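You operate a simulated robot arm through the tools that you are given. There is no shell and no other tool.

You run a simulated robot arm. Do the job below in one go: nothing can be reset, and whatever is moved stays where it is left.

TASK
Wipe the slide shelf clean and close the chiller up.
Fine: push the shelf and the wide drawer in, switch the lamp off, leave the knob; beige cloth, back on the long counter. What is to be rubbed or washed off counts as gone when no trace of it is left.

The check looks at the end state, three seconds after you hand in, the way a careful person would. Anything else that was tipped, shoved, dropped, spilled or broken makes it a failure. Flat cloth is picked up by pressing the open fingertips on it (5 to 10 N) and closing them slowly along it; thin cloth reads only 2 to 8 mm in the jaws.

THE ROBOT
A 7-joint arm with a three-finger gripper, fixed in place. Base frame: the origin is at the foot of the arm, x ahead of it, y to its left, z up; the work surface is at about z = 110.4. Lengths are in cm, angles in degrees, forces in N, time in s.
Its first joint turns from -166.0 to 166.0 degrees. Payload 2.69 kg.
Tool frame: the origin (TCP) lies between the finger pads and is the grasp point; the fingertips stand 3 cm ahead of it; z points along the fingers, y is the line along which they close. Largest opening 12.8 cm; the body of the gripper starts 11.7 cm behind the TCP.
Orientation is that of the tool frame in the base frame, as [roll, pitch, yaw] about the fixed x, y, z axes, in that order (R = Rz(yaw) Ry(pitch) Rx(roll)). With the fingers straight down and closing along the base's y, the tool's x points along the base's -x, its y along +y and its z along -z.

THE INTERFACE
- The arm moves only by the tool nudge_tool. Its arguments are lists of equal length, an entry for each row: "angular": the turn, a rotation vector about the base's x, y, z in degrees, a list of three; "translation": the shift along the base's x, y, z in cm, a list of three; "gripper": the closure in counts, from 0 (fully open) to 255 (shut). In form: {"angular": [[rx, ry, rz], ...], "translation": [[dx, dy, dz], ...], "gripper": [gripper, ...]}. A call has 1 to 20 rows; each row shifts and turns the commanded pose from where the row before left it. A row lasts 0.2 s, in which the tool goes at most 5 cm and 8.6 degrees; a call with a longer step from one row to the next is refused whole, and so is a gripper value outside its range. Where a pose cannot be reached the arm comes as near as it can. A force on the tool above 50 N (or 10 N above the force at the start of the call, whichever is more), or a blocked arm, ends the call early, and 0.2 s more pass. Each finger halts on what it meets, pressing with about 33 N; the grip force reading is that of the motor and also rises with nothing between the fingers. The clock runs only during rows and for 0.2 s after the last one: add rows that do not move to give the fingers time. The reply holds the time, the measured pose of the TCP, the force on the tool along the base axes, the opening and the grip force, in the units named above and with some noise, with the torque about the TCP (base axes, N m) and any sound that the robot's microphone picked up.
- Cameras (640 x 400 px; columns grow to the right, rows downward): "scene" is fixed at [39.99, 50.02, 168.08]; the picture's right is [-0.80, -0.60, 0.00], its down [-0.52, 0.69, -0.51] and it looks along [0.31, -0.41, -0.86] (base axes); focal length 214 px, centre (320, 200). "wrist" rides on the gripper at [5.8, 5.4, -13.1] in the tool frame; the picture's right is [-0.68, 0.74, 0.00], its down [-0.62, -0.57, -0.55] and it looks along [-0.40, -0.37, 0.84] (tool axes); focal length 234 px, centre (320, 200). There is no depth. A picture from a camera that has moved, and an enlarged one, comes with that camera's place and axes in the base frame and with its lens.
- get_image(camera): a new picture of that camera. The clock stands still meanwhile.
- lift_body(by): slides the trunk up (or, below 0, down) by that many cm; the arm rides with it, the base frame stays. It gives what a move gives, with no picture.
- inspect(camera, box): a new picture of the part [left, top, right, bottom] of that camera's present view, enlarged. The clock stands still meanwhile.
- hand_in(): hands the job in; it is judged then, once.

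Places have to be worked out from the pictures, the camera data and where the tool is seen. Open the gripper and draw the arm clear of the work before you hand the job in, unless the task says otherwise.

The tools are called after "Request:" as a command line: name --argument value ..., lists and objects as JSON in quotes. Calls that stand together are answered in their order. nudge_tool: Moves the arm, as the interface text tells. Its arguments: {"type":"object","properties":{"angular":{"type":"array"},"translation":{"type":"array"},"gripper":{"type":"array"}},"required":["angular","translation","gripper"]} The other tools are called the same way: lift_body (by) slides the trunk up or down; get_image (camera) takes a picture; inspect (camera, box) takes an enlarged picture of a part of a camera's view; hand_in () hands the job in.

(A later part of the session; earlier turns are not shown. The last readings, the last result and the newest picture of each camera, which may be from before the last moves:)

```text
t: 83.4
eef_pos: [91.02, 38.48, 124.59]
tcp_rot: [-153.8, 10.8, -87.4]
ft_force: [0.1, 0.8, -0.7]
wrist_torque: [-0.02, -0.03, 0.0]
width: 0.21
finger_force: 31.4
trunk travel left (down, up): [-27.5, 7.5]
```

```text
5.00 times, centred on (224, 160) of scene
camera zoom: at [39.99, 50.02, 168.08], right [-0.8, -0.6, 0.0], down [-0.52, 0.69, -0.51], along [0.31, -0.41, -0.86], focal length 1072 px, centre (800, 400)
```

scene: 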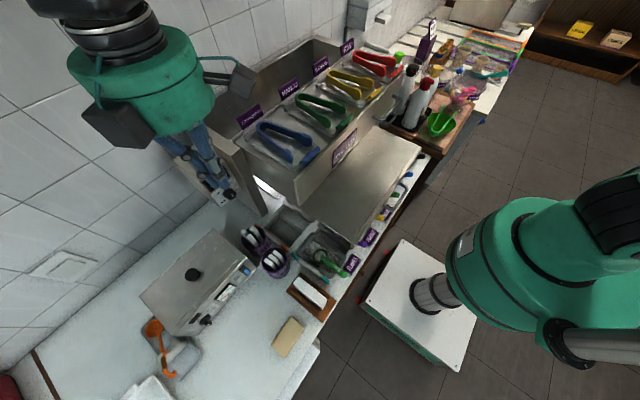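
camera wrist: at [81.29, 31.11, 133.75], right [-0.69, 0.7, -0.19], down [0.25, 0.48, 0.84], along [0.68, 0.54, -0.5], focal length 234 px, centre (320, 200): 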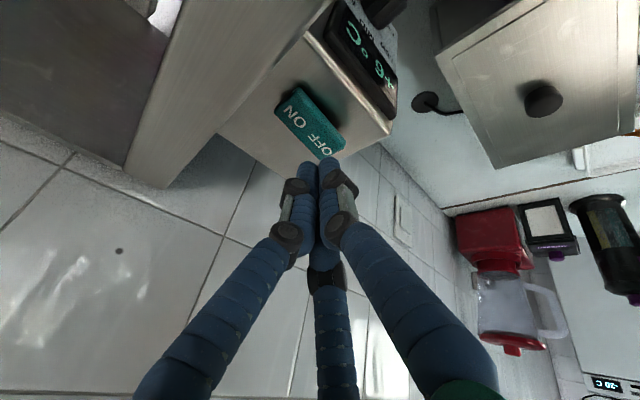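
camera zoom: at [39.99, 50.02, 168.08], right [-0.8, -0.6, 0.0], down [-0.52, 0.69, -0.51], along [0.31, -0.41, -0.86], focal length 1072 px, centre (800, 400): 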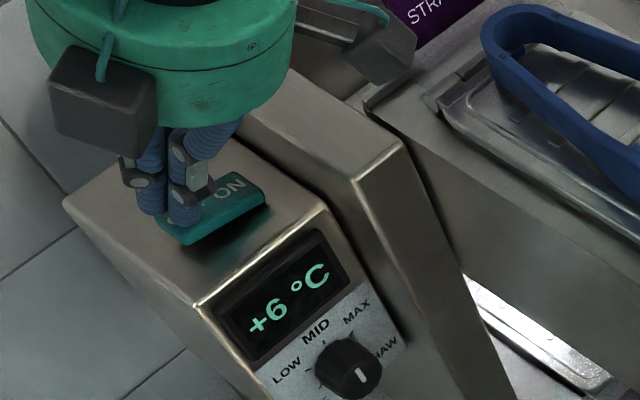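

Tips are now over the OFF half, no force yet. I press further down in small steps.

Request:
nudge_tool --angular '[[0, 0, 0], [0, 0, 0], [0, 0, 0], [0, 0, 0]]' --translation '[[0, 0, -0.4], [0, 0, -0.4], [0, 0, -0.4], [0, 0, 0]]' --gripper '[255, 255, 255, 255]'

Request:
inspect --camera "scene" --box '[160, 120, 288, 200]'

```text
t: 84.4
eef_pos: [90.92, 38.59, 123.89]
tcp_rot: [-153.7, 11.1, -87.4]
ft_force: [-3.2, 6.6, 23.7]
wrist_torque: [0.22, 0.13, 0.04]
width: 0.22
finger_force: 31.3
trunk travel left (down, up): [-27.5, 7.5]
heard: click
```

```text
5.00 times, centred on (224, 160) of scene
camera zoom: at [39.99, 50.02, 168.08], right [-0.8, -0.6, 0.0], down [-0.52, 0.69, -0.51], along [0.31, -0.41, -0.86], focal length 1072 px, centre (800, 400)
```

zoom: 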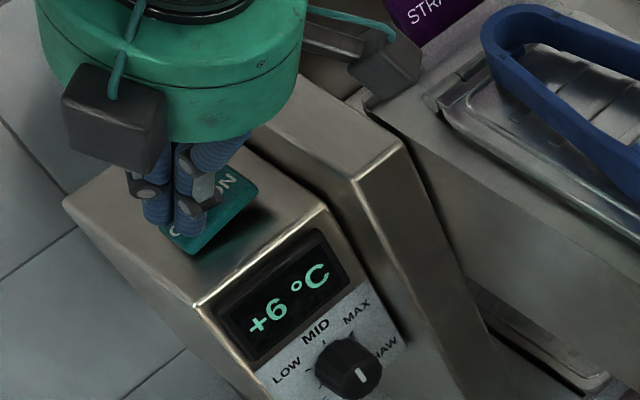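

A click, and the light inside the chiller went out. I lift straight off and back away.

Request:
nudge_tool --angular '[[0, 0, 0], [0, 0, 0], [0, 0, 0], [0, 0, 0], [0, 0, 0], [0, 0, 0], [0, 0, 0], [0, 0, 0], [0, 0, 0], [0, 0, 0], [0, 0, 0]]' --translation '[[0, 0, 1], [0, 0, 2], [0, 0, 3], [0, 0, 4], [0, 0, 4], [0, 0, 4], [-3, 0, 3], [-4, 0, 0], [-4, 0, 0], [-4, 0, 0], [0, 0, 0]]' --gripper '[255, 255, 255, 255, 255, 255, 255, 255, 255, 255, 255]'

Request:
get_image --camera "scene"

Request:
inspect --camera "scene" --box '[160, 120, 288, 200]'

Request:
get_image --camera "wrist"

```text
t: 86.8
eef_pos: [76.01, 38.46, 144.28]
tcp_rot: [-154.0, 10.9, -87.5]
ft_force: [-0.4, -0.2, 0.7]
wrist_torque: [0.0, -0.02, -0.02]
width: 0.19
finger_force: 31.7
trunk travel left (down, up): [-27.5, 7.5]
```

```text
taken
```

scene: 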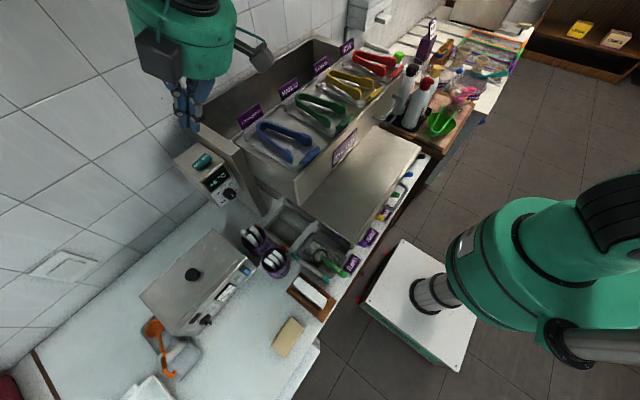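

```text
5.00 times, centred on (224, 160) of scene
camera zoom: at [39.99, 50.02, 168.08], right [-0.8, -0.6, 0.0], down [-0.52, 0.69, -0.51], along [0.31, -0.41, -0.86], focal length 1072 px, centre (800, 400)
```

zoom: 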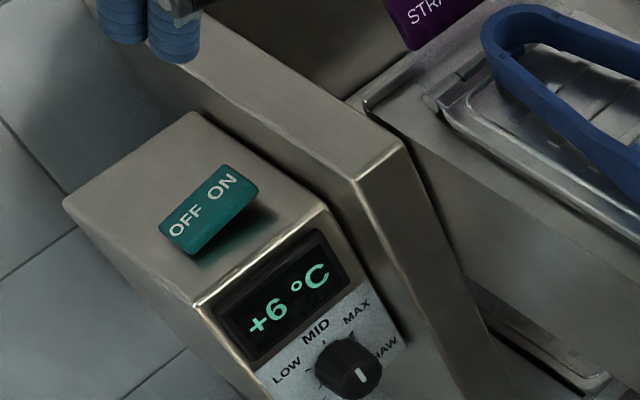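

```text
taken
camera wrist: at [65.82, 30.63, 152.54], right [-0.69, 0.7, -0.19], down [0.25, 0.48, 0.84], along [0.68, 0.54, -0.5], focal length 234 px, centre (320, 200)
```

wrist: 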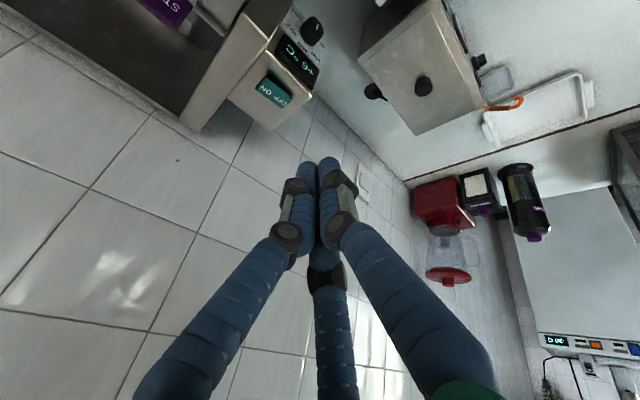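

The rocker has flipped (ON end raised) and the chiller interior is dark; the knob is untouched. Now I swing to in front of the drawer panel (x≈64), tilting the fingers 45° forward so the hub stays back.

Request:
nudge_tool --angular '[[0, 0, 0], [0, 0, -7], [0, 0, -7], [0, 0, -7], [0, 0, 0], [0, -6, 0], [0, -6, 0], [0, -5, 0], [0, 0, 0], [0, 0, 0], [0, 0, 0], [0, 0, 0], [0, 0, 0]]' --translation '[[-3, -1, 0], [-3, -3, 0], [-3, -3.5, 0], [-3, -3.5, 0], [-3, -3.5, 0], [-3, -3.5, 0], [-3, -3.5, 0], [-3, -3.5, 0], [-2, -4, 0], [0, -4.5, 0], [0, -4.5, 0], [0, -4.5, 0], [0, 0, 0]]' --gripper '[255, 255, 255, 255, 255, 255, 255, 255, 255, 255, 255, 255, 255]'

Request:
get_image --camera "wrist"

Request:
get_image --camera "scene"

```text
t: 89.6
eef_pos: [49.85, -4.04, 144.38]
tcp_rot: [-137.2, 15.8, -104.7]
ft_force: [0.5, 0.7, -0.4]
wrist_torque: [0.0, -0.03, 0.02]
width: 0.26
finger_force: 31.8
trunk travel left (down, up): [-27.5, 7.5]
```

```text
taken
camera wrist: at [35.76, -7.73, 148.57], right [-0.32, 0.9, -0.3], down [0.14, 0.35, 0.92], along [0.94, 0.26, -0.24], focal length 234 px, centre (320, 200)
```

wrist: 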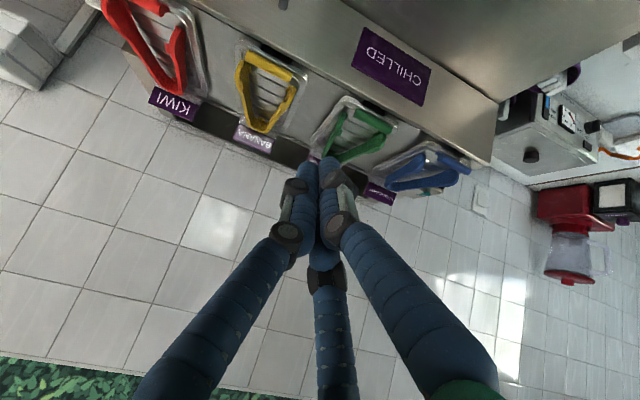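

```text
taken
```

scene: 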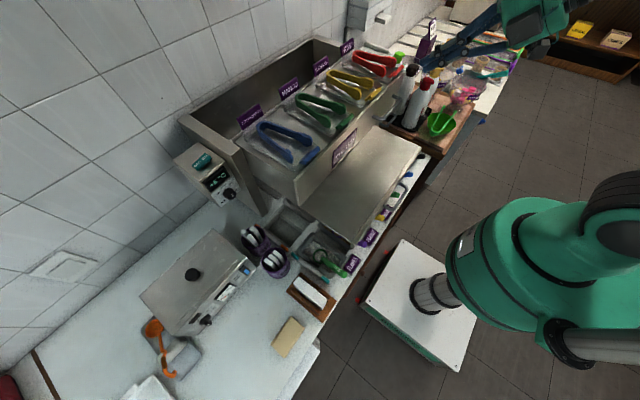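

Orientation is as intended (fingers pointing forward-down 45°). I lower to panel mid-height in front of it.

Request:
nudge_tool --angular '[[0, 0, 0], [0, 0, 0], [0, 0, 0], [0, 0, 0], [0, 0, 0], [0, 0, 0], [0, 0, 0], [0, 0, 0]]' --translation '[[0, 0, -3.5], [0, 0, -4], [0, 0, -4], [0, 0, -4], [0, 0, -4], [0, 0, -3], [2, 0, -2], [0, 0, 0]]' --gripper '[255, 255, 255, 255, 255, 255, 255, 255]'

Request:
inspect --camera "scene" --box '[300, 60, 460, 160]'

Request:
get_image --camera "wrist"

```text
t: 91.4
eef_pos: [51.86, -3.94, 119.88]
tcp_rot: [-137.1, 15.9, -104.5]
ft_force: [0.4, -0.3, 0.1]
wrist_torque: [-0.02, 0.01, -0.03]
width: 0.21
finger_force: 31.9
trunk travel left (down, up): [-27.5, 7.5]
```

```text
4.00 times, centred on (380, 110) of scene
camera zoom: at [39.99, 50.02, 168.08], right [-0.8, -0.6, 0.0], down [-0.52, 0.69, -0.51], along [0.31, -0.41, -0.86], focal length 858 px, centre (80, 560)
```

zoom: 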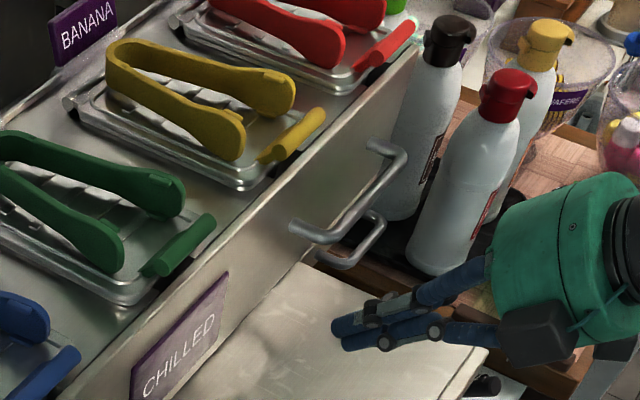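

```text
taken
camera wrist: at [37.84, -7.63, 124.1], right [-0.33, 0.9, -0.3], down [0.14, 0.36, 0.92], along [0.94, 0.26, -0.24], focal length 234 px, centre (320, 200)
```

wrist: 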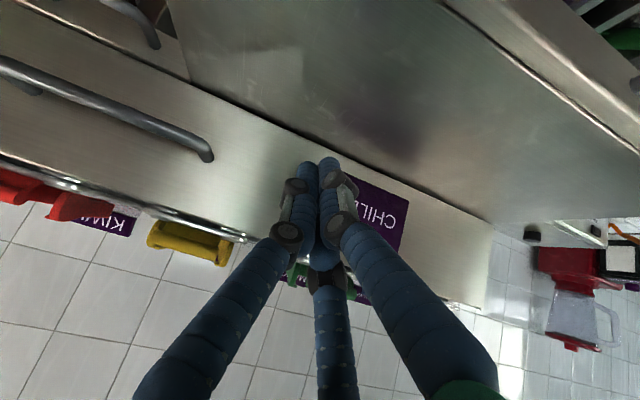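

The path is clear; bottles are far to −y and the drawer's handle ends near y≈−7.5. I advance toward the panel until contact.

Request:
nudge_tool --angular '[[0, 0, 0], [0, 0, 0], [0, 0, 0], [0, 0, 0], [0, 0, 0], [0, 0, 0], [0, 0, 0], [0, 0, 0]]' --translation '[[2, 0.5, 0], [2, 0.5, 0], [2, 0, 0], [1, 0, 0], [1, 0, 0], [1, 0, 0], [1, 0, 0], [0, 0, 0]]' --gripper '[255, 255, 255, 255, 255, 255, 255, 255]'

Request:
inspect --camera "scene" --box '[300, 80, 428, 160]'

```text
t: 93.2
eef_pos: [61.85, -2.86, 120.03]
tcp_rot: [-137.1, 15.8, -104.6]
ft_force: [-0.4, 0.7, -0.3]
wrist_torque: [-0.05, -0.02, -0.05]
width: 0.2
finger_force: 31.3
trunk travel left (down, up): [-27.5, 7.5]
```

```text
5.00 times, centred on (364, 120) of scene
camera zoom: at [39.99, 50.02, 168.08], right [-0.8, -0.6, 0.0], down [-0.52, 0.69, -0.51], along [0.31, -0.41, -0.86], focal length 1072 px, centre (100, 600)
```

zoom: 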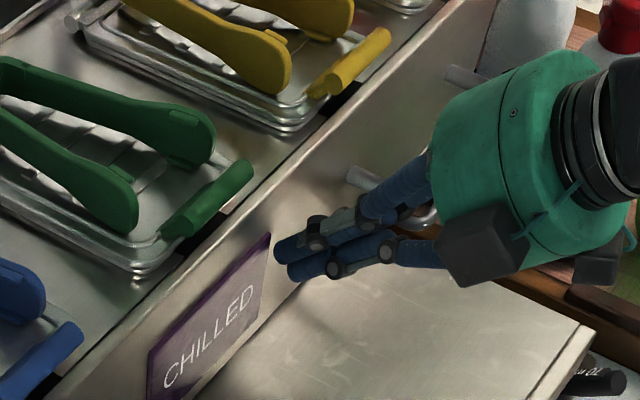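

Tips nearly touch the panel beside the label. I push on in 1 cm rows and read the force.

Request:
nudge_tool --angular '[[0, 0, 0], [0, 0, 0], [0, 0, 0], [0, 0, 0]]' --translation '[[0.7, 0, 0], [0.7, 0, 0], [0.7, 0, 0], [0, 0, 0]]' --gripper '[255, 255, 255, 255]'

Request:
inspect --camera "scene" --box '[240, 60, 432, 180]'

```text
t: 94.2
eef_pos: [64.05, -2.9, 119.94]
tcp_rot: [-137.2, 15.8, -104.5]
ft_force: [0.5, -0.3, -0.5]
wrist_torque: [-0.01, 0.01, 0.0]
width: 0.19
finger_force: 31.9
trunk travel left (down, up): [-27.5, 7.5]
```

```text
3.33 times, centred on (336, 120) of scene
camera zoom: at [39.99, 50.02, 168.08], right [-0.8, -0.6, 0.0], down [-0.52, 0.69, -0.51], along [0.31, -0.41, -0.86], focal length 715 px, centre (267, 467)
```

zoom: 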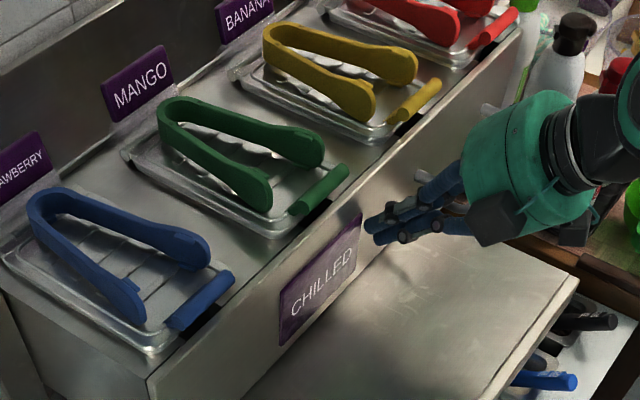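

Not yet in contact (tips ≈ x 66). Continue forward.

Request:
nudge_tool --angular '[[0, 0, 0], [0, 0, 0], [0, 0, 0], [0, 0, 0]]' --translation '[[0.7, 0, 0], [0.7, 0, 0], [0.7, 0, 0], [0, 0, 0]]' --gripper '[255, 255, 255, 255]'

Request:
inspect --camera "scene" --box '[240, 60, 432, 180]'

```text
t: 95.2
eef_pos: [66.26, -3.1, 119.97]
tcp_rot: [-137.3, 15.7, -104.6]
ft_force: [-1.3, -16.8, -0.9]
wrist_torque: [-0.19, -0.2, -0.48]
width: 0.25
finger_force: 31.9
trunk travel left (down, up): [-27.5, 7.5]
```

```text
3.33 times, centred on (336, 120) of scene
camera zoom: at [39.99, 50.02, 168.08], right [-0.8, -0.6, 0.0], down [-0.52, 0.69, -0.51], along [0.31, -0.41, -0.86], focal length 715 px, centre (267, 467)
```

zoom: 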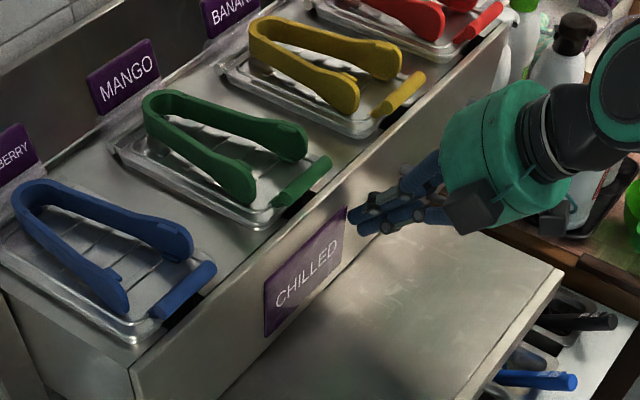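

The drawer (and the shelf with it) has begun sliding in with almost no resistance; the −y force says the tips rub the label's edge. I shift 0.7 cm toward −y and keep pushing.

Request:
nudge_tool --angular '[[0, 0, 0], [0, 0, 0], [0, 0, 0], [0, 0, 0], [0, 0, 0], [0, 0, 0]]' --translation '[[-0.4, -0.4, 0], [0, -0.5, 0], [0.5, 0, 0], [0.7, 0, 0], [0.7, 0, 0], [0, 0, 0]]' --gripper '[255, 255, 255, 255, 255, 255]'

Request:
inspect --camera "scene" --box '[240, 60, 432, 180]'

Request:
get_image --camera "wrist"

```text
t: 96.6
eef_pos: [67.7, -3.98, 120.01]
tcp_rot: [-137.3, 15.9, -104.5]
ft_force: [-0.3, -0.2, 0.2]
wrist_torque: [0.01, 0.0, 0.0]
width: 0.21
finger_force: 31.3
trunk travel left (down, up): [-27.5, 7.5]
```

```text
3.33 times, centred on (336, 120) of scene
camera zoom: at [39.99, 50.02, 168.08], right [-0.8, -0.6, 0.0], down [-0.52, 0.69, -0.51], along [0.31, -0.41, -0.86], focal length 715 px, centre (267, 467)
```

zoom: 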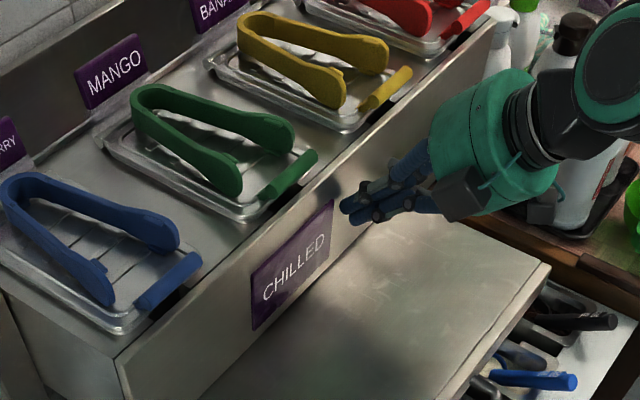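

```text
taken
camera wrist: at [53.52, -7.6, 124.13], right [-0.33, 0.9, -0.3], down [0.14, 0.36, 0.92], along [0.94, 0.26, -0.24], focal length 234 px, centre (320, 200)
```

wrist: 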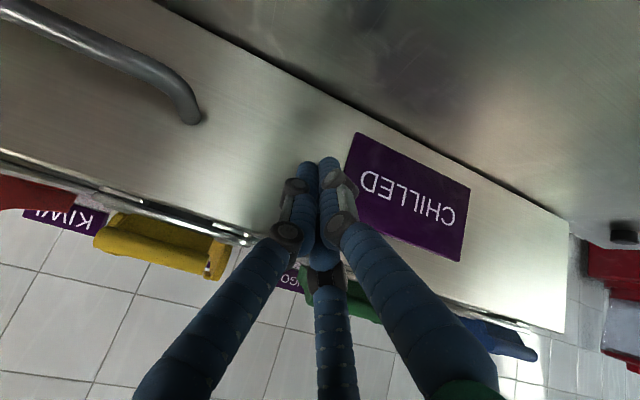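

Sliding smoothly, nothing disturbed. I continue pushing gently.

Request:
nudge_tool --angular '[[0, 0, 0], [0, 0, 0], [0, 0, 0], [0, 0, 0], [0, 0, 0], [0, 0, 0], [0, 0, 0], [0, 0, 0]]' --translation '[[0.4, 0, 0], [0.7, 0, 0], [0.7, 0, 0], [0.7, 0, 0], [0.7, 0, 0], [0.7, 0, 0], [0.4, 0, 0], [0, 0, 0]]' --gripper '[255, 255, 255, 255, 255, 255, 255, 255]'

Request:
get_image --camera "scene"

Request:
inspect --camera "scene" --box '[160, 40, 400, 190]'

```text
t: 98.4
eef_pos: [72.03, -3.94, 119.95]
tcp_rot: [-137.1, 15.9, -104.5]
ft_force: [-0.1, 0.5, 0.2]
wrist_torque: [-0.02, 0.0, 0.0]
width: 0.22
finger_force: 31.4
trunk travel left (down, up): [-27.5, 7.5]
```

```text
taken
```

scene: 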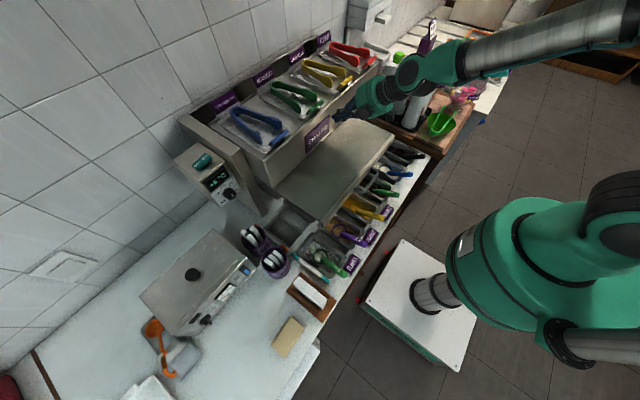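

```text
2.67 times, centred on (280, 115) of scene
camera zoom: at [39.99, 50.02, 168.08], right [-0.8, -0.6, 0.0], down [-0.52, 0.69, -0.51], along [0.31, -0.41, -0.86], focal length 572 px, centre (427, 427)
```

zoom: 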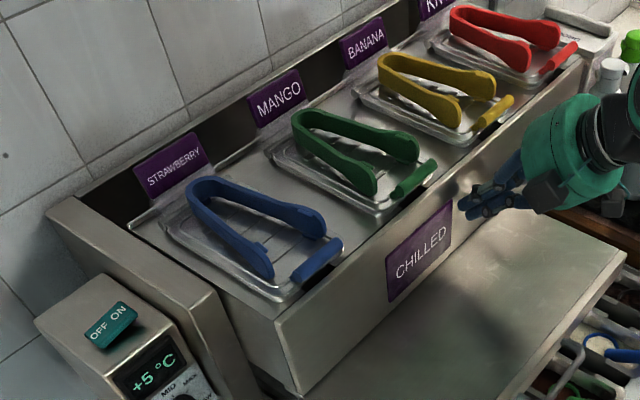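

Progressing well; the panel still protrudes a few cm beyond the side wall. I keep pushing gently.

Request:
nudge_tool --angular '[[0, 0, 0], [0, 0, 0], [0, 0, 0], [0, 0, 0], [0, 0, 0], [0, 0, 0], [0, 0, 0]]' --translation '[[0.4, 0, 0], [0.7, 0, 0], [0.7, 0, 0], [0.6, 0, 0], [0.4, 0, 0], [0.3, 0, 0], [0, 0, 0]]' --gripper '[255, 255, 255, 255, 255, 255, 255]'

Request:
inspect --camera "scene" --box '[160, 40, 400, 190]'

```text
t: 100.0
eef_pos: [74.94, -3.89, 119.99]
tcp_rot: [-137.2, 15.9, -104.6]
ft_force: [0.2, -0.2, 0.0]
wrist_torque: [0.01, 0.04, 0.0]
width: 0.2
finger_force: 31.6
trunk travel left (down, up): [-27.5, 7.5]
```

```text
2.67 times, centred on (280, 115) of scene
camera zoom: at [39.99, 50.02, 168.08], right [-0.8, -0.6, 0.0], down [-0.52, 0.69, -0.51], along [0.31, -0.41, -0.86], focal length 572 px, centre (427, 427)
```

zoom: 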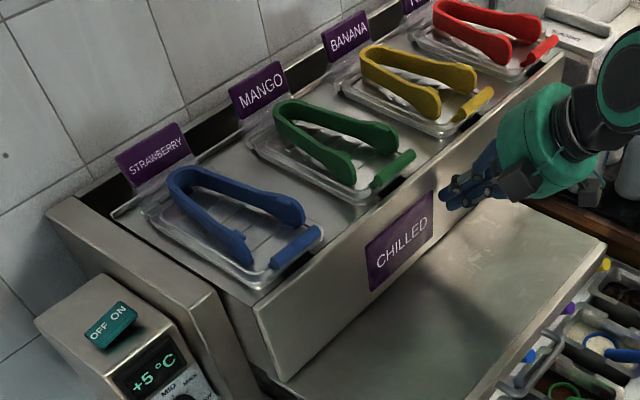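

Nearly flush. A few more centimetres with watch on the force.

Request:
nudge_tool --angular '[[0, 0, 0], [0, 0, 0], [0, 0, 0], [0, 0, 0], [0, 0, 0], [0, 0, 0]]' --translation '[[0.4, 0, 0], [0.5, 0, 0], [0.5, 0, 0], [0.5, 0, 0], [0.3, 0, 0], [0, 0, 0]]' --gripper '[255, 255, 255, 255, 255, 255]'

Request:
inspect --camera "scene" --box '[160, 40, 400, 190]'

```text
t: 101.4
eef_pos: [77.31, -3.93, 120.08]
tcp_rot: [-137.2, 15.8, -104.5]
ft_force: [-1.3, -0.2, 0.3]
wrist_torque: [0.01, -0.01, 0.07]
width: 0.19
finger_force: 31.7
trunk travel left (down, up): [-27.5, 7.5]
```

```text
2.67 times, centred on (280, 115) of scene
camera zoom: at [39.99, 50.02, 168.08], right [-0.8, -0.6, 0.0], down [-0.52, 0.69, -0.51], along [0.31, -0.41, -0.86], focal length 572 px, centre (427, 427)
```

zoom: 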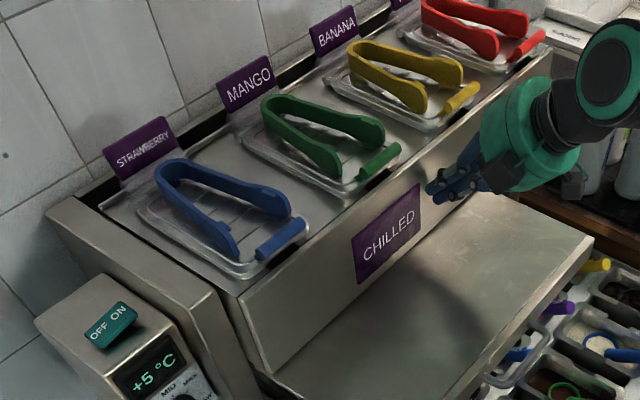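

Request:
nudge_tool --angular '[[0, 0, 0], [0, 0, 0], [0, 0, 0], [0, 0, 0], [0, 0, 0], [0, 0, 0]]' --translation '[[0.3, 0, 0], [0.4, 0, 0], [0.4, 0, 0], [0.4, 0, 0], [0.3, 0, 0], [0, 0, 0]]' --gripper '[255, 255, 255, 255, 255, 255]'

Request:
inspect --camera "scene" --box '[160, 40, 400, 190]'

```text
t: 102.8
eef_pos: [79.02, -3.84, 119.93]
tcp_rot: [-137.2, 15.8, -104.4]
ft_force: [-1.2, -0.8, 0.6]
wrist_torque: [0.01, 0.0, 0.01]
width: 0.18
finger_force: 31.2
trunk travel left (down, up): [-27.5, 7.5]
```

```text
2.67 times, centred on (280, 115) of scene
camera zoom: at [39.99, 50.02, 168.08], right [-0.8, -0.6, 0.0], down [-0.52, 0.69, -0.51], along [0.31, -0.41, -0.86], focal length 572 px, centre (427, 427)
```

zoom: 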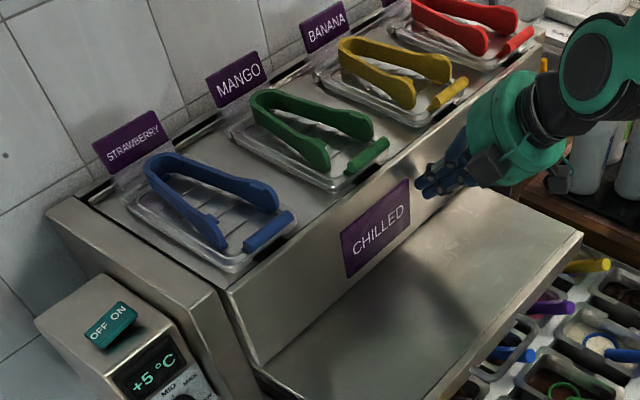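

The panel is now about 1 cm proud of the side wall. I continue in small rows until the stop is felt.

Request:
nudge_tool --angular '[[0, 0, 0], [0, 0, 0], [0, 0, 0], [0, 0, 0], [0, 0, 0]]' --translation '[[0.3, 0, 0], [0.3, 0, 0], [0.3, 0, 0], [0.3, 0, 0], [0, 0, 0]]' --gripper '[255, 255, 255, 255, 255]'

Request:
inspect --camera "scene" --box '[160, 40, 400, 190]'

```text
t: 104.0
eef_pos: [80.29, -3.85, 119.83]
tcp_rot: [-137.2, 15.8, -104.6]
ft_force: [-1.2, 1.1, -0.4]
wrist_torque: [-0.02, -0.01, 0.04]
width: 0.22
finger_force: 31.9
trunk travel left (down, up): [-27.5, 7.5]
```

```text
2.67 times, centred on (280, 115) of scene
camera zoom: at [39.99, 50.02, 168.08], right [-0.8, -0.6, 0.0], down [-0.52, 0.69, -0.51], along [0.31, -0.41, -0.86], focal length 572 px, centre (427, 427)
```

zoom: 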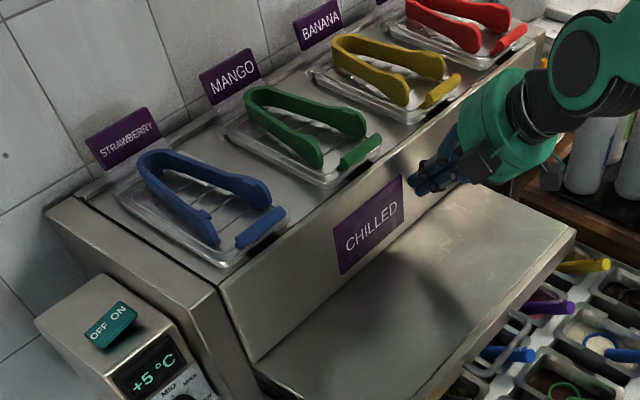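

Request:
nudge_tool --angular '[[0, 0, 0], [0, 0, 0], [0, 0, 0], [0, 0, 0]]' --translation '[[0.2, 0, 0], [0.3, 0, 0], [0.3, 0, 0], [0, 0, 0]]' --gripper '[255, 255, 255, 255]'

Request:
inspect --camera "scene" --box '[160, 80, 320, 180]'

Request:
inspect --camera "scene" --box '[280, 20, 440, 120]'

```text
t: 105.0
eef_pos: [80.86, -3.98, 119.85]
tcp_rot: [-137.1, 15.8, -104.5]
ft_force: [-4.6, -0.8, 2.4]
wrist_torque: [-0.06, -0.01, 0.01]
width: 0.19
finger_force: 31.3
trunk travel left (down, up): [-27.5, 7.5]
```

```text
4.00 times, centred on (240, 130) of scene
camera zoom: at [39.99, 50.02, 168.08], right [-0.8, -0.6, 0.0], down [-0.52, 0.69, -0.51], along [0.31, -0.41, -0.86], focal length 858 px, centre (640, 480)
```

zoom: 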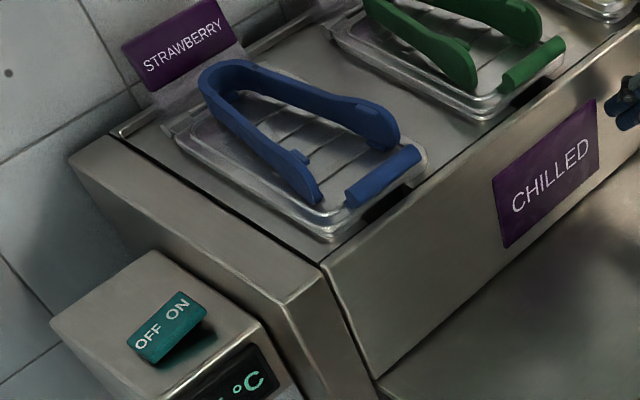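

```text
4.00 times, centred on (360, 70) of scene
camera zoom: at [39.99, 50.02, 168.08], right [-0.8, -0.6, 0.0], down [-0.52, 0.69, -0.51], along [0.31, -0.41, -0.86], focal length 858 px, centre (160, 720)
```

zoom: 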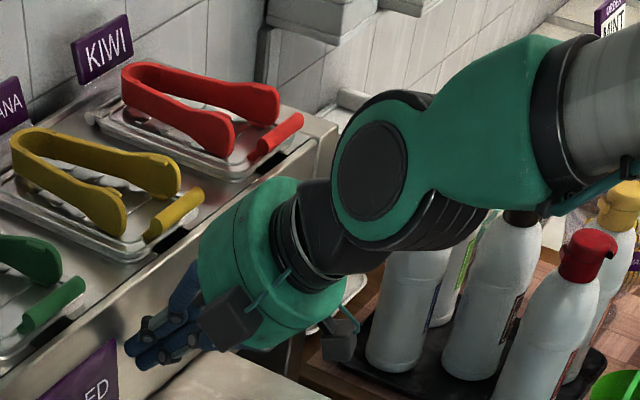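

The force starts rising (−4.6 N); I press slightly more to seat it.

Request:
nudge_tool --angular '[[0, 0, 0], [0, 0, 0], [0, 0, 0]]' --translation '[[0.2, 0, 0], [0.2, 0, 0], [0, 0, 0]]' --gripper '[255, 255, 255]'

Request:
inspect --camera "scene" --box '[160, 80, 320, 180]'

```text
t: 105.8
eef_pos: [80.98, -3.84, 119.95]
tcp_rot: [-137.2, 15.8, -104.5]
ft_force: [-42.3, -2.8, 8.7]
wrist_torque: [0.11, 0.12, 0.17]
width: 0.19
finger_force: 31.6
trunk travel left (down, up): [-27.5, 7.5]
```

```text
4.00 times, centred on (240, 130) of scene
camera zoom: at [39.99, 50.02, 168.08], right [-0.8, -0.6, 0.0], down [-0.52, 0.69, -0.51], along [0.31, -0.41, -0.86], focal length 858 px, centre (640, 480)
```

zoom: 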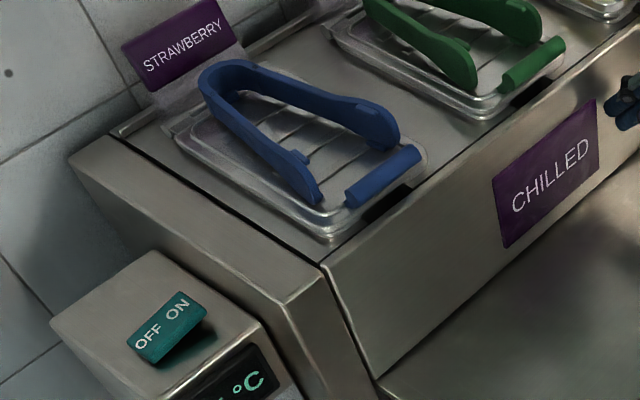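

The drawer is at its stop (42 N). I back off and rise slightly to look at the shelf.

Request:
nudge_tool --angular '[[0, 0, 0], [0, 0, 0], [0, 0, 0], [0, 0, 0], [0, 0, 0], [0, 0, 0], [0, 0, 0], [0, 0, 0]]' --translation '[[-0.5, 0, 0], [-2, 0, 0], [-4, 0, 0], [-4, 0, 1], [-4, 0, 2], [-4, 0, 2], [-4, 0, 2], [0, 0, 0]]' --gripper '[255, 255, 255, 255, 255, 255, 255, 255]'

Request:
get_image --camera "scene"

Request:
inspect --camera "scene" --box '[240, 100, 432, 220]'

Request:
get_image --camera "wrist"

```text
t: 107.6
eef_pos: [58.83, -3.85, 126.95]
tcp_rot: [-137.3, 15.8, -104.5]
ft_force: [-1.0, 0.4, -0.6]
wrist_torque: [0.0, -0.02, -0.01]
width: 0.2
finger_force: 31.6
trunk travel left (down, up): [-27.5, 7.5]
```

```text
taken
```

scene: 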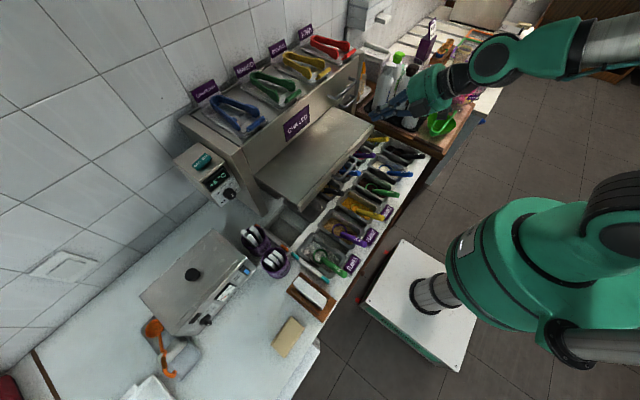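

```text
3.33 times, centred on (336, 160) of scene
camera zoom: at [39.99, 50.02, 168.08], right [-0.8, -0.6, 0.0], down [-0.52, 0.69, -0.51], along [0.31, -0.41, -0.86], focal length 715 px, centre (267, 333)
```

zoom: 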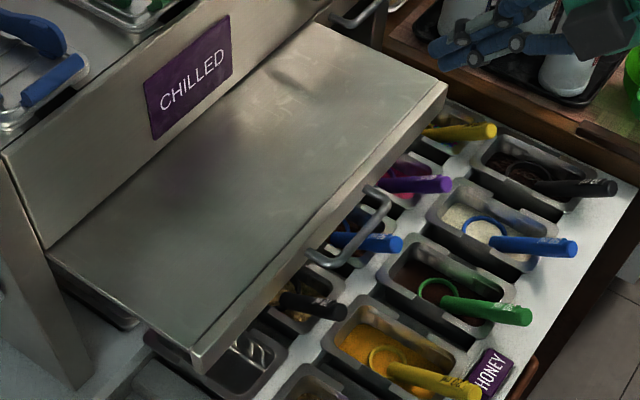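

```text
taken
camera wrist: at [44.64, -7.58, 131.12], right [-0.32, 0.9, -0.3], down [0.14, 0.36, 0.92], along [0.94, 0.26, -0.24], focal length 234 px, centre (320, 200)
```

wrist: 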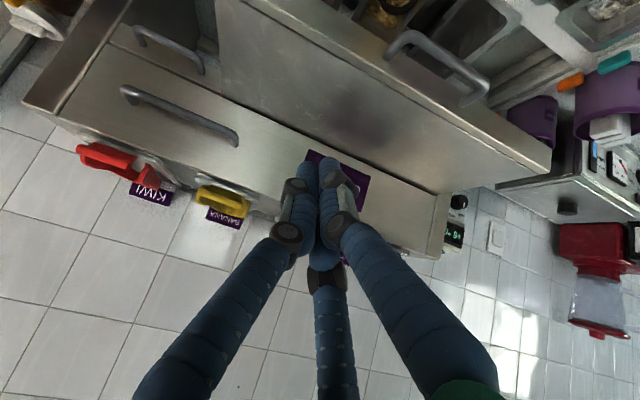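

The drawer is flush, tongs undisturbed. The shelf still sticks out ~20 cm (front lip near x≈63, z≈109–110.5, handle at y 0–12). I'll push its lip at y≈16 to stay clear of both handles; first I retract, shift in y and lower.

Request:
nudge_tool --angular '[[0, 0, 0], [0, 0, 0], [0, 0, 0], [0, 0, 0], [0, 0, 0], [0, 0, 0], [0, 0, 0], [0, 0, 0], [0, 0, 0], [0, 0, 0], [0, 0, 0]]' --translation '[[-3, 2, 0], [-4, 3, 0], [-4, 4, 0], [0, 4, 0], [0, 4, 0], [0, 3, -2], [0, 0, -3.5], [0, 0, -3.5], [0, 0, -3.5], [0, 0, -2], [0, 0, 0]]' --gripper '[255, 255, 255, 255, 255, 255, 255, 255, 255, 255, 255]'

Request:
inspect --camera "scene" --box '[270, 120, 430, 220]'

Request:
get_image --camera "wrist"

```text
refused: row 3 steps farther than a row can; nothing moved
```

```text
4.00 times, centred on (350, 170) of scene
camera zoom: at [39.99, 50.02, 168.08], right [-0.8, -0.6, 0.0], down [-0.52, 0.69, -0.51], along [0.31, -0.41, -0.86], focal length 858 px, centre (200, 320)
```

zoom: 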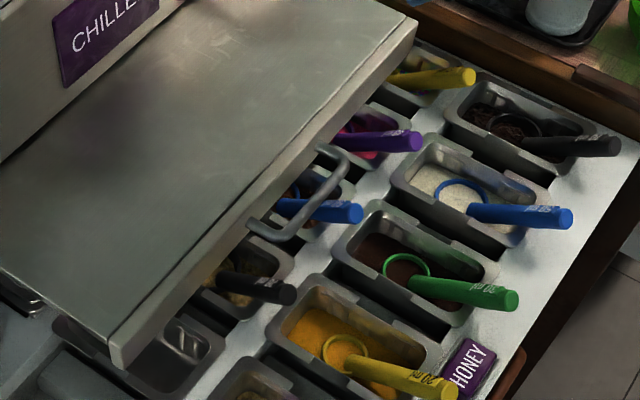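

```text
taken
camera wrist: at [44.64, -7.58, 131.12], right [-0.32, 0.9, -0.3], down [0.14, 0.36, 0.92], along [0.94, 0.26, -0.24], focal length 234 px, centre (320, 200)
```

wrist: 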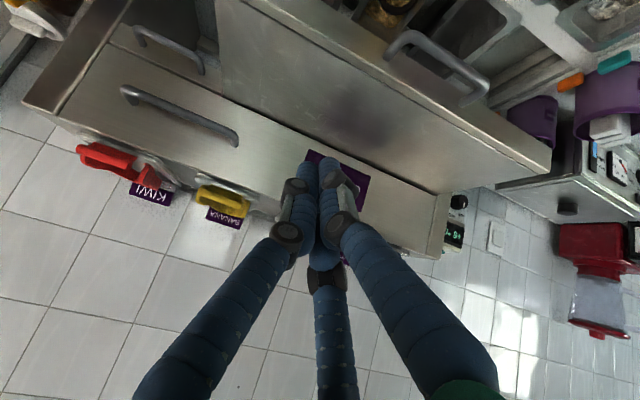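

The row was too long; I resend with smaller steps.

Request:
nudge_tool --angular '[[0, 0, 0], [0, 0, 0], [0, 0, 0], [0, 0, 0], [0, 0, 0], [0, 0, 0], [0, 0, 0], [0, 0, 0], [0, 0, 0], [0, 0, 0], [0, 0, 0]]' --translation '[[-3, 2, 0], [-3.5, 3, 0], [-3.5, 3, 0], [0, 4, 0], [0, 4, 0], [0, 4, -2], [0, 0, -3.5], [0, 0, -3.5], [0, 0, -3.5], [0, 0, -2], [0, 0, 0]]' --gripper '[255, 255, 255, 255, 255, 255, 255, 255, 255, 255, 255]'

Request:
inspect --camera "scene" --box '[270, 120, 430, 220]'

Request:
get_image --camera "wrist"

```text
t: 110.0
eef_pos: [48.92, 16.17, 112.36]
tcp_rot: [-137.2, 15.8, -104.5]
ft_force: [-0.2, -0.2, 0.2]
wrist_torque: [-0.02, -0.02, -0.01]
width: 0.21
finger_force: 31.9
trunk travel left (down, up): [-27.5, 7.5]
```

```text
4.00 times, centred on (350, 170) of scene
camera zoom: at [39.99, 50.02, 168.08], right [-0.8, -0.6, 0.0], down [-0.52, 0.69, -0.51], along [0.31, -0.41, -0.86], focal length 858 px, centre (200, 320)
```

zoom: 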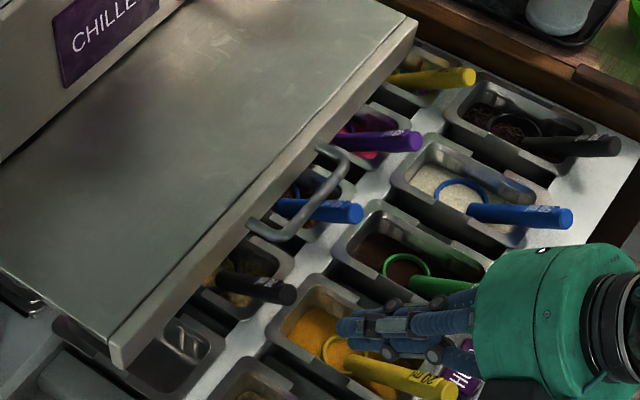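

```text
taken
camera wrist: at [34.79, 12.41, 116.58], right [-0.33, 0.9, -0.3], down [0.14, 0.36, 0.92], along [0.94, 0.26, -0.24], focal length 234 px, centre (320, 200)
```

wrist: 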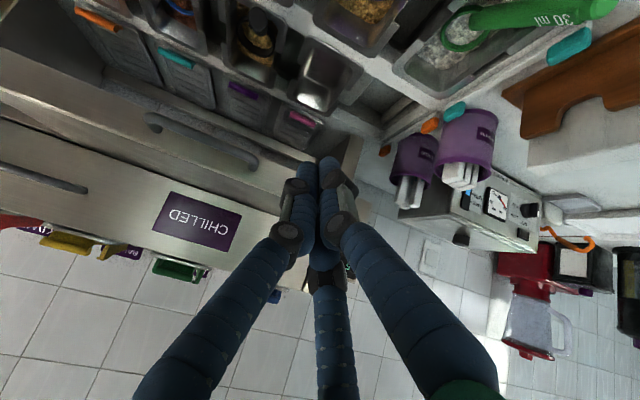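

The tips are in front of the lip at z≈110.2; I lower 0.8 cm to hit the lip squarely and advance toward it.

Request:
nudge_tool --angular '[[0, 0, 0], [0, 0, 0], [0, 0, 0], [0, 0, 0], [0, 0, 0], [0, 0, 0]]' --translation '[[1, 0, -0.8], [2, 0, 0], [2, 0, 0], [2, 0, 0], [1, 0, 0], [0, 0, 0]]' --gripper '[255, 255, 255, 255, 255, 255]'

Request:
inspect --camera "scene" --box '[270, 120, 430, 220]'

Request:
get_image --camera "wrist"

```text
t: 111.4
eef_pos: [56.98, 16.11, 111.69]
tcp_rot: [-137.2, 15.7, -104.5]
ft_force: [0.4, 0.0, -0.3]
wrist_torque: [0.03, 0.06, 0.0]
width: 0.22
finger_force: 31.5
trunk travel left (down, up): [-27.5, 7.5]
```

```text
4.00 times, centred on (350, 170) of scene
camera zoom: at [39.99, 50.02, 168.08], right [-0.8, -0.6, 0.0], down [-0.52, 0.69, -0.51], along [0.31, -0.41, -0.86], focal length 858 px, centre (200, 320)
```

zoom: 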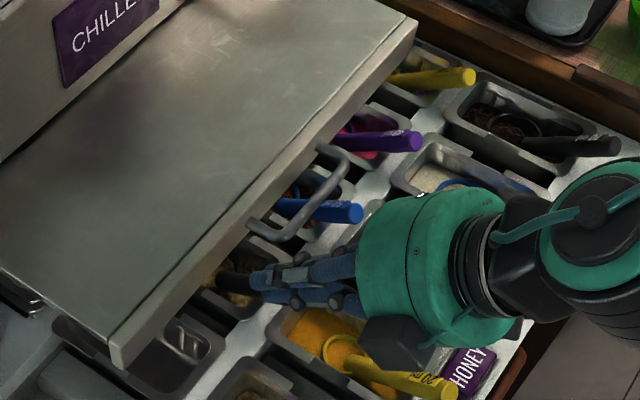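

```text
taken
camera wrist: at [42.83, 12.41, 115.79], right [-0.33, 0.9, -0.3], down [0.14, 0.36, 0.92], along [0.94, 0.26, -0.24], focal length 234 px, centre (320, 200)
```

wrist: 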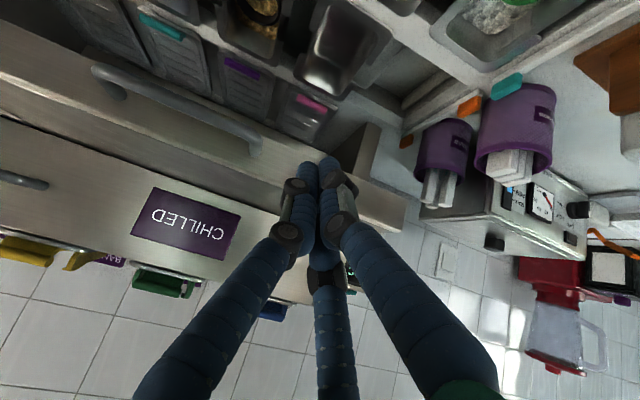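

Aligned with the lip. I advance and push the shelf gently.

Request:
nudge_tool --angular '[[0, 0, 0], [0, 0, 0], [0, 0, 0], [0, 0, 0], [0, 0, 0], [0, 0, 0], [0, 0, 0]]' --translation '[[0.8, 0, 0], [0.8, 0, 0], [0.7, 0, 0], [0.7, 0, 0], [0.7, 0, 0], [0.7, 0, 0], [0, 0, 0]]' --gripper '[255, 255, 255, 255, 255, 255, 255]'

Request:
inspect --camera "scene" --box '[230, 80, 422, 200]'

```text
t: 113.0
eef_pos: [61.33, 16.07, 111.64]
tcp_rot: [-137.2, 15.8, -104.5]
ft_force: [0.8, -0.2, -0.3]
wrist_torque: [0.0, 0.01, -0.04]
width: 0.18
finger_force: 30.9
trunk travel left (down, up): [-27.5, 7.5]
```

```text
3.33 times, centred on (326, 140) of scene
camera zoom: at [39.99, 50.02, 168.08], right [-0.8, -0.6, 0.0], down [-0.52, 0.69, -0.51], along [0.31, -0.41, -0.86], focal length 715 px, centre (300, 400)
```

zoom: 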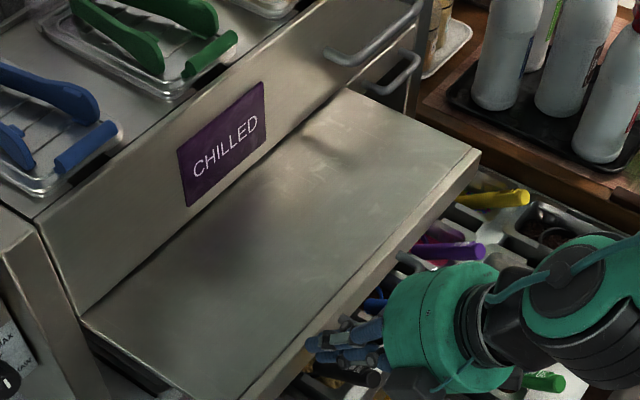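

Tips are at the lip. I continue pushing.

Request:
nudge_tool --angular '[[0, 0, 0], [0, 0, 0], [0, 0, 0], [0, 0, 0], [0, 0, 0], [0, 0, 0], [0, 0, 0], [0, 0, 0], [0, 0, 0]]' --translation '[[0.5, 0, 0], [0.7, 0, 0], [0.7, 0, 0], [0.7, 0, 0], [0.7, 0, 0], [0.7, 0, 0], [0.7, 0, 0], [0.5, 0, 0], [0, 0, 0]]' --gripper '[255, 255, 255, 255, 255, 255, 255, 255, 255]'

Request:
inspect --camera "scene" --box '[230, 80, 422, 200]'

Request:
get_image --camera "wrist"

```text
t: 115.0
eef_pos: [66.64, 16.2, 111.62]
tcp_rot: [-137.2, 15.8, -104.6]
ft_force: [-0.9, -0.6, 0.0]
wrist_torque: [0.0, 0.0, -0.05]
width: 0.24
finger_force: 31.3
trunk travel left (down, up): [-27.5, 7.5]
```

```text
3.33 times, centred on (326, 140) of scene
camera zoom: at [39.99, 50.02, 168.08], right [-0.8, -0.6, 0.0], down [-0.52, 0.69, -0.51], along [0.31, -0.41, -0.86], focal length 715 px, centre (300, 400)
```

zoom: 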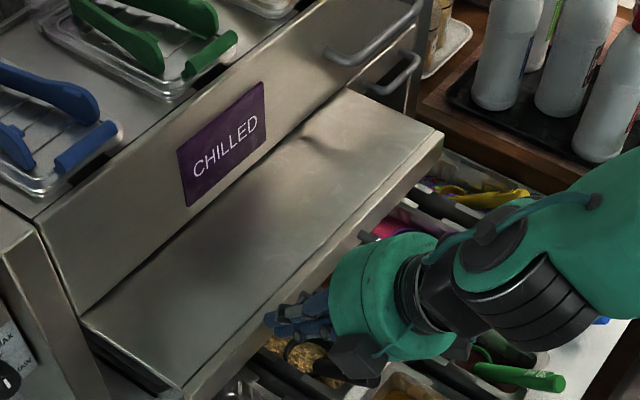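

```text
taken
camera wrist: at [52.41, 12.41, 115.76], right [-0.33, 0.9, -0.3], down [0.14, 0.36, 0.92], along [0.94, 0.26, -0.24], focal length 234 px, centre (320, 200)
```

wrist: 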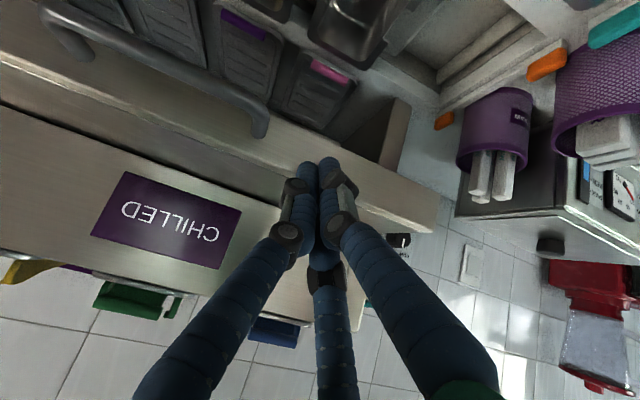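

The shelf slides alone while the drawer stays shut. I continue.

Request:
nudge_tool --angular '[[0, 0, 0], [0, 0, 0], [0, 0, 0], [0, 0, 0], [0, 0, 0], [0, 0, 0], [0, 0, 0], [0, 0, 0], [0, 0, 0], [0, 0, 0]]' --translation '[[0.5, 0, 0], [0.7, 0, 0], [0.7, 0, 0], [0.7, 0, 0], [0.7, 0, 0], [0.7, 0, 0], [0.7, 0, 0], [0.7, 0, 0], [0.5, 0, 0], [0, 0, 0]]' --gripper '[255, 255, 255, 255, 255, 255, 255, 255, 255, 255]'

Request:
inspect --camera "scene" --box '[230, 80, 422, 200]'

Request:
get_image --camera "wrist"

```text
t: 117.2
eef_pos: [72.37, 16.19, 111.55]
tcp_rot: [-137.2, 15.8, -104.5]
ft_force: [-0.1, -0.3, -0.7]
wrist_torque: [0.03, 0.01, -0.01]
width: 0.23
finger_force: 31.6
trunk travel left (down, up): [-27.5, 7.5]
```

```text
3.33 times, centred on (326, 140) of scene
camera zoom: at [39.99, 50.02, 168.08], right [-0.8, -0.6, 0.0], down [-0.52, 0.69, -0.51], along [0.31, -0.41, -0.86], focal length 715 px, centre (300, 400)
```

zoom: 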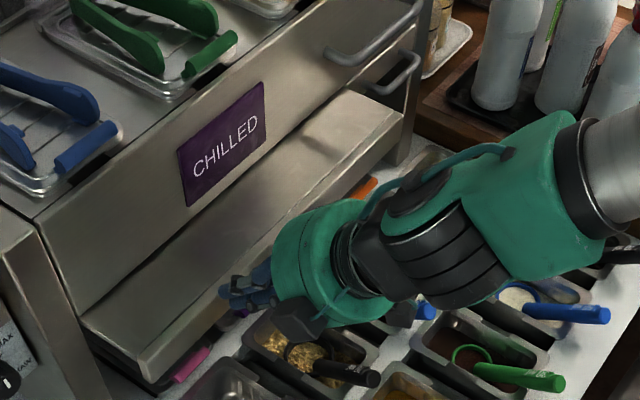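

```text
taken
camera wrist: at [58.34, 12.4, 115.79], right [-0.33, 0.9, -0.3], down [0.14, 0.36, 0.92], along [0.94, 0.26, -0.24], focal length 234 px, centre (320, 200)
```

wrist: 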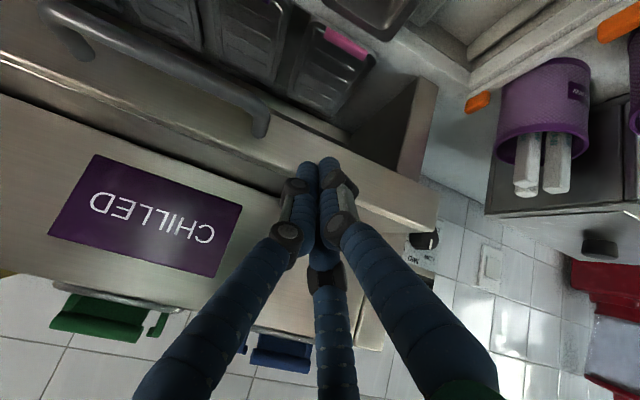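

About 8 cm remain. I continue at the same gentle pace.

Request:
nudge_tool --angular '[[0, 0, 0], [0, 0, 0], [0, 0, 0], [0, 0, 0], [0, 0, 0], [0, 0, 0], [0, 0, 0], [0, 0, 0], [0, 0, 0]]' --translation '[[0.5, 0, 0], [0.7, 0, 0], [0.7, 0, 0], [0.7, 0, 0], [0.7, 0, 0], [0.7, 0, 0], [0.5, 0, 0], [0.3, 0, 0], [0, 0, 0]]' --gripper '[255, 255, 255, 255, 255, 255, 255, 255, 255]'

Request:
inspect --camera "scene" --box '[230, 80, 422, 200]'

Request:
get_image --camera "wrist"

```text
t: 119.2
eef_pos: [77.37, 16.12, 111.53]
tcp_rot: [-137.2, 15.8, -104.6]
ft_force: [-0.9, -0.5, -0.1]
wrist_torque: [0.0, 0.04, -0.01]
width: 0.24
finger_force: 31.6
trunk travel left (down, up): [-27.5, 7.5]
```

```text
3.33 times, centred on (326, 140) of scene
camera zoom: at [39.99, 50.02, 168.08], right [-0.8, -0.6, 0.0], down [-0.52, 0.69, -0.51], along [0.31, -0.41, -0.86], focal length 715 px, centre (300, 400)
```

zoom: 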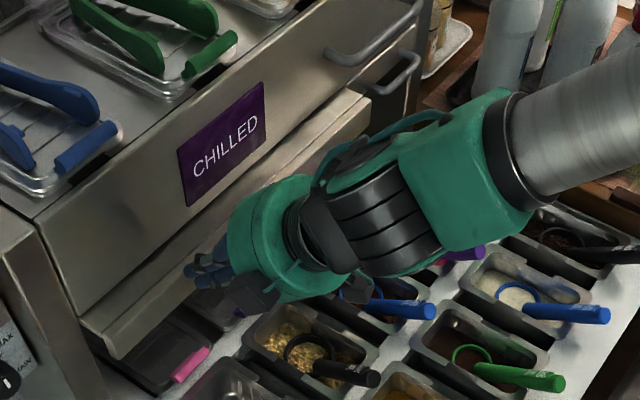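

```text
taken
camera wrist: at [63.09, 12.42, 115.77], right [-0.33, 0.9, -0.3], down [0.14, 0.36, 0.92], along [0.94, 0.26, -0.24], focal length 234 px, centre (320, 200)
```

wrist: 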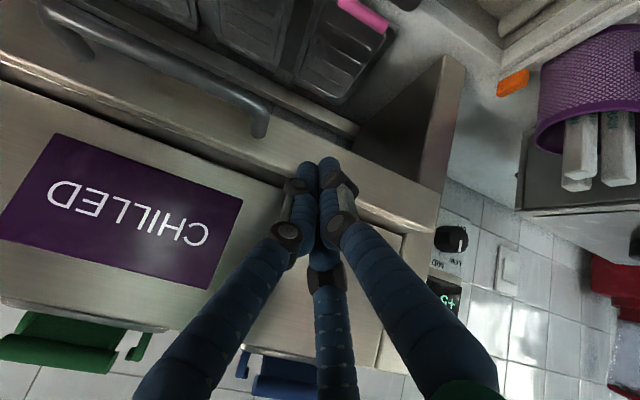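

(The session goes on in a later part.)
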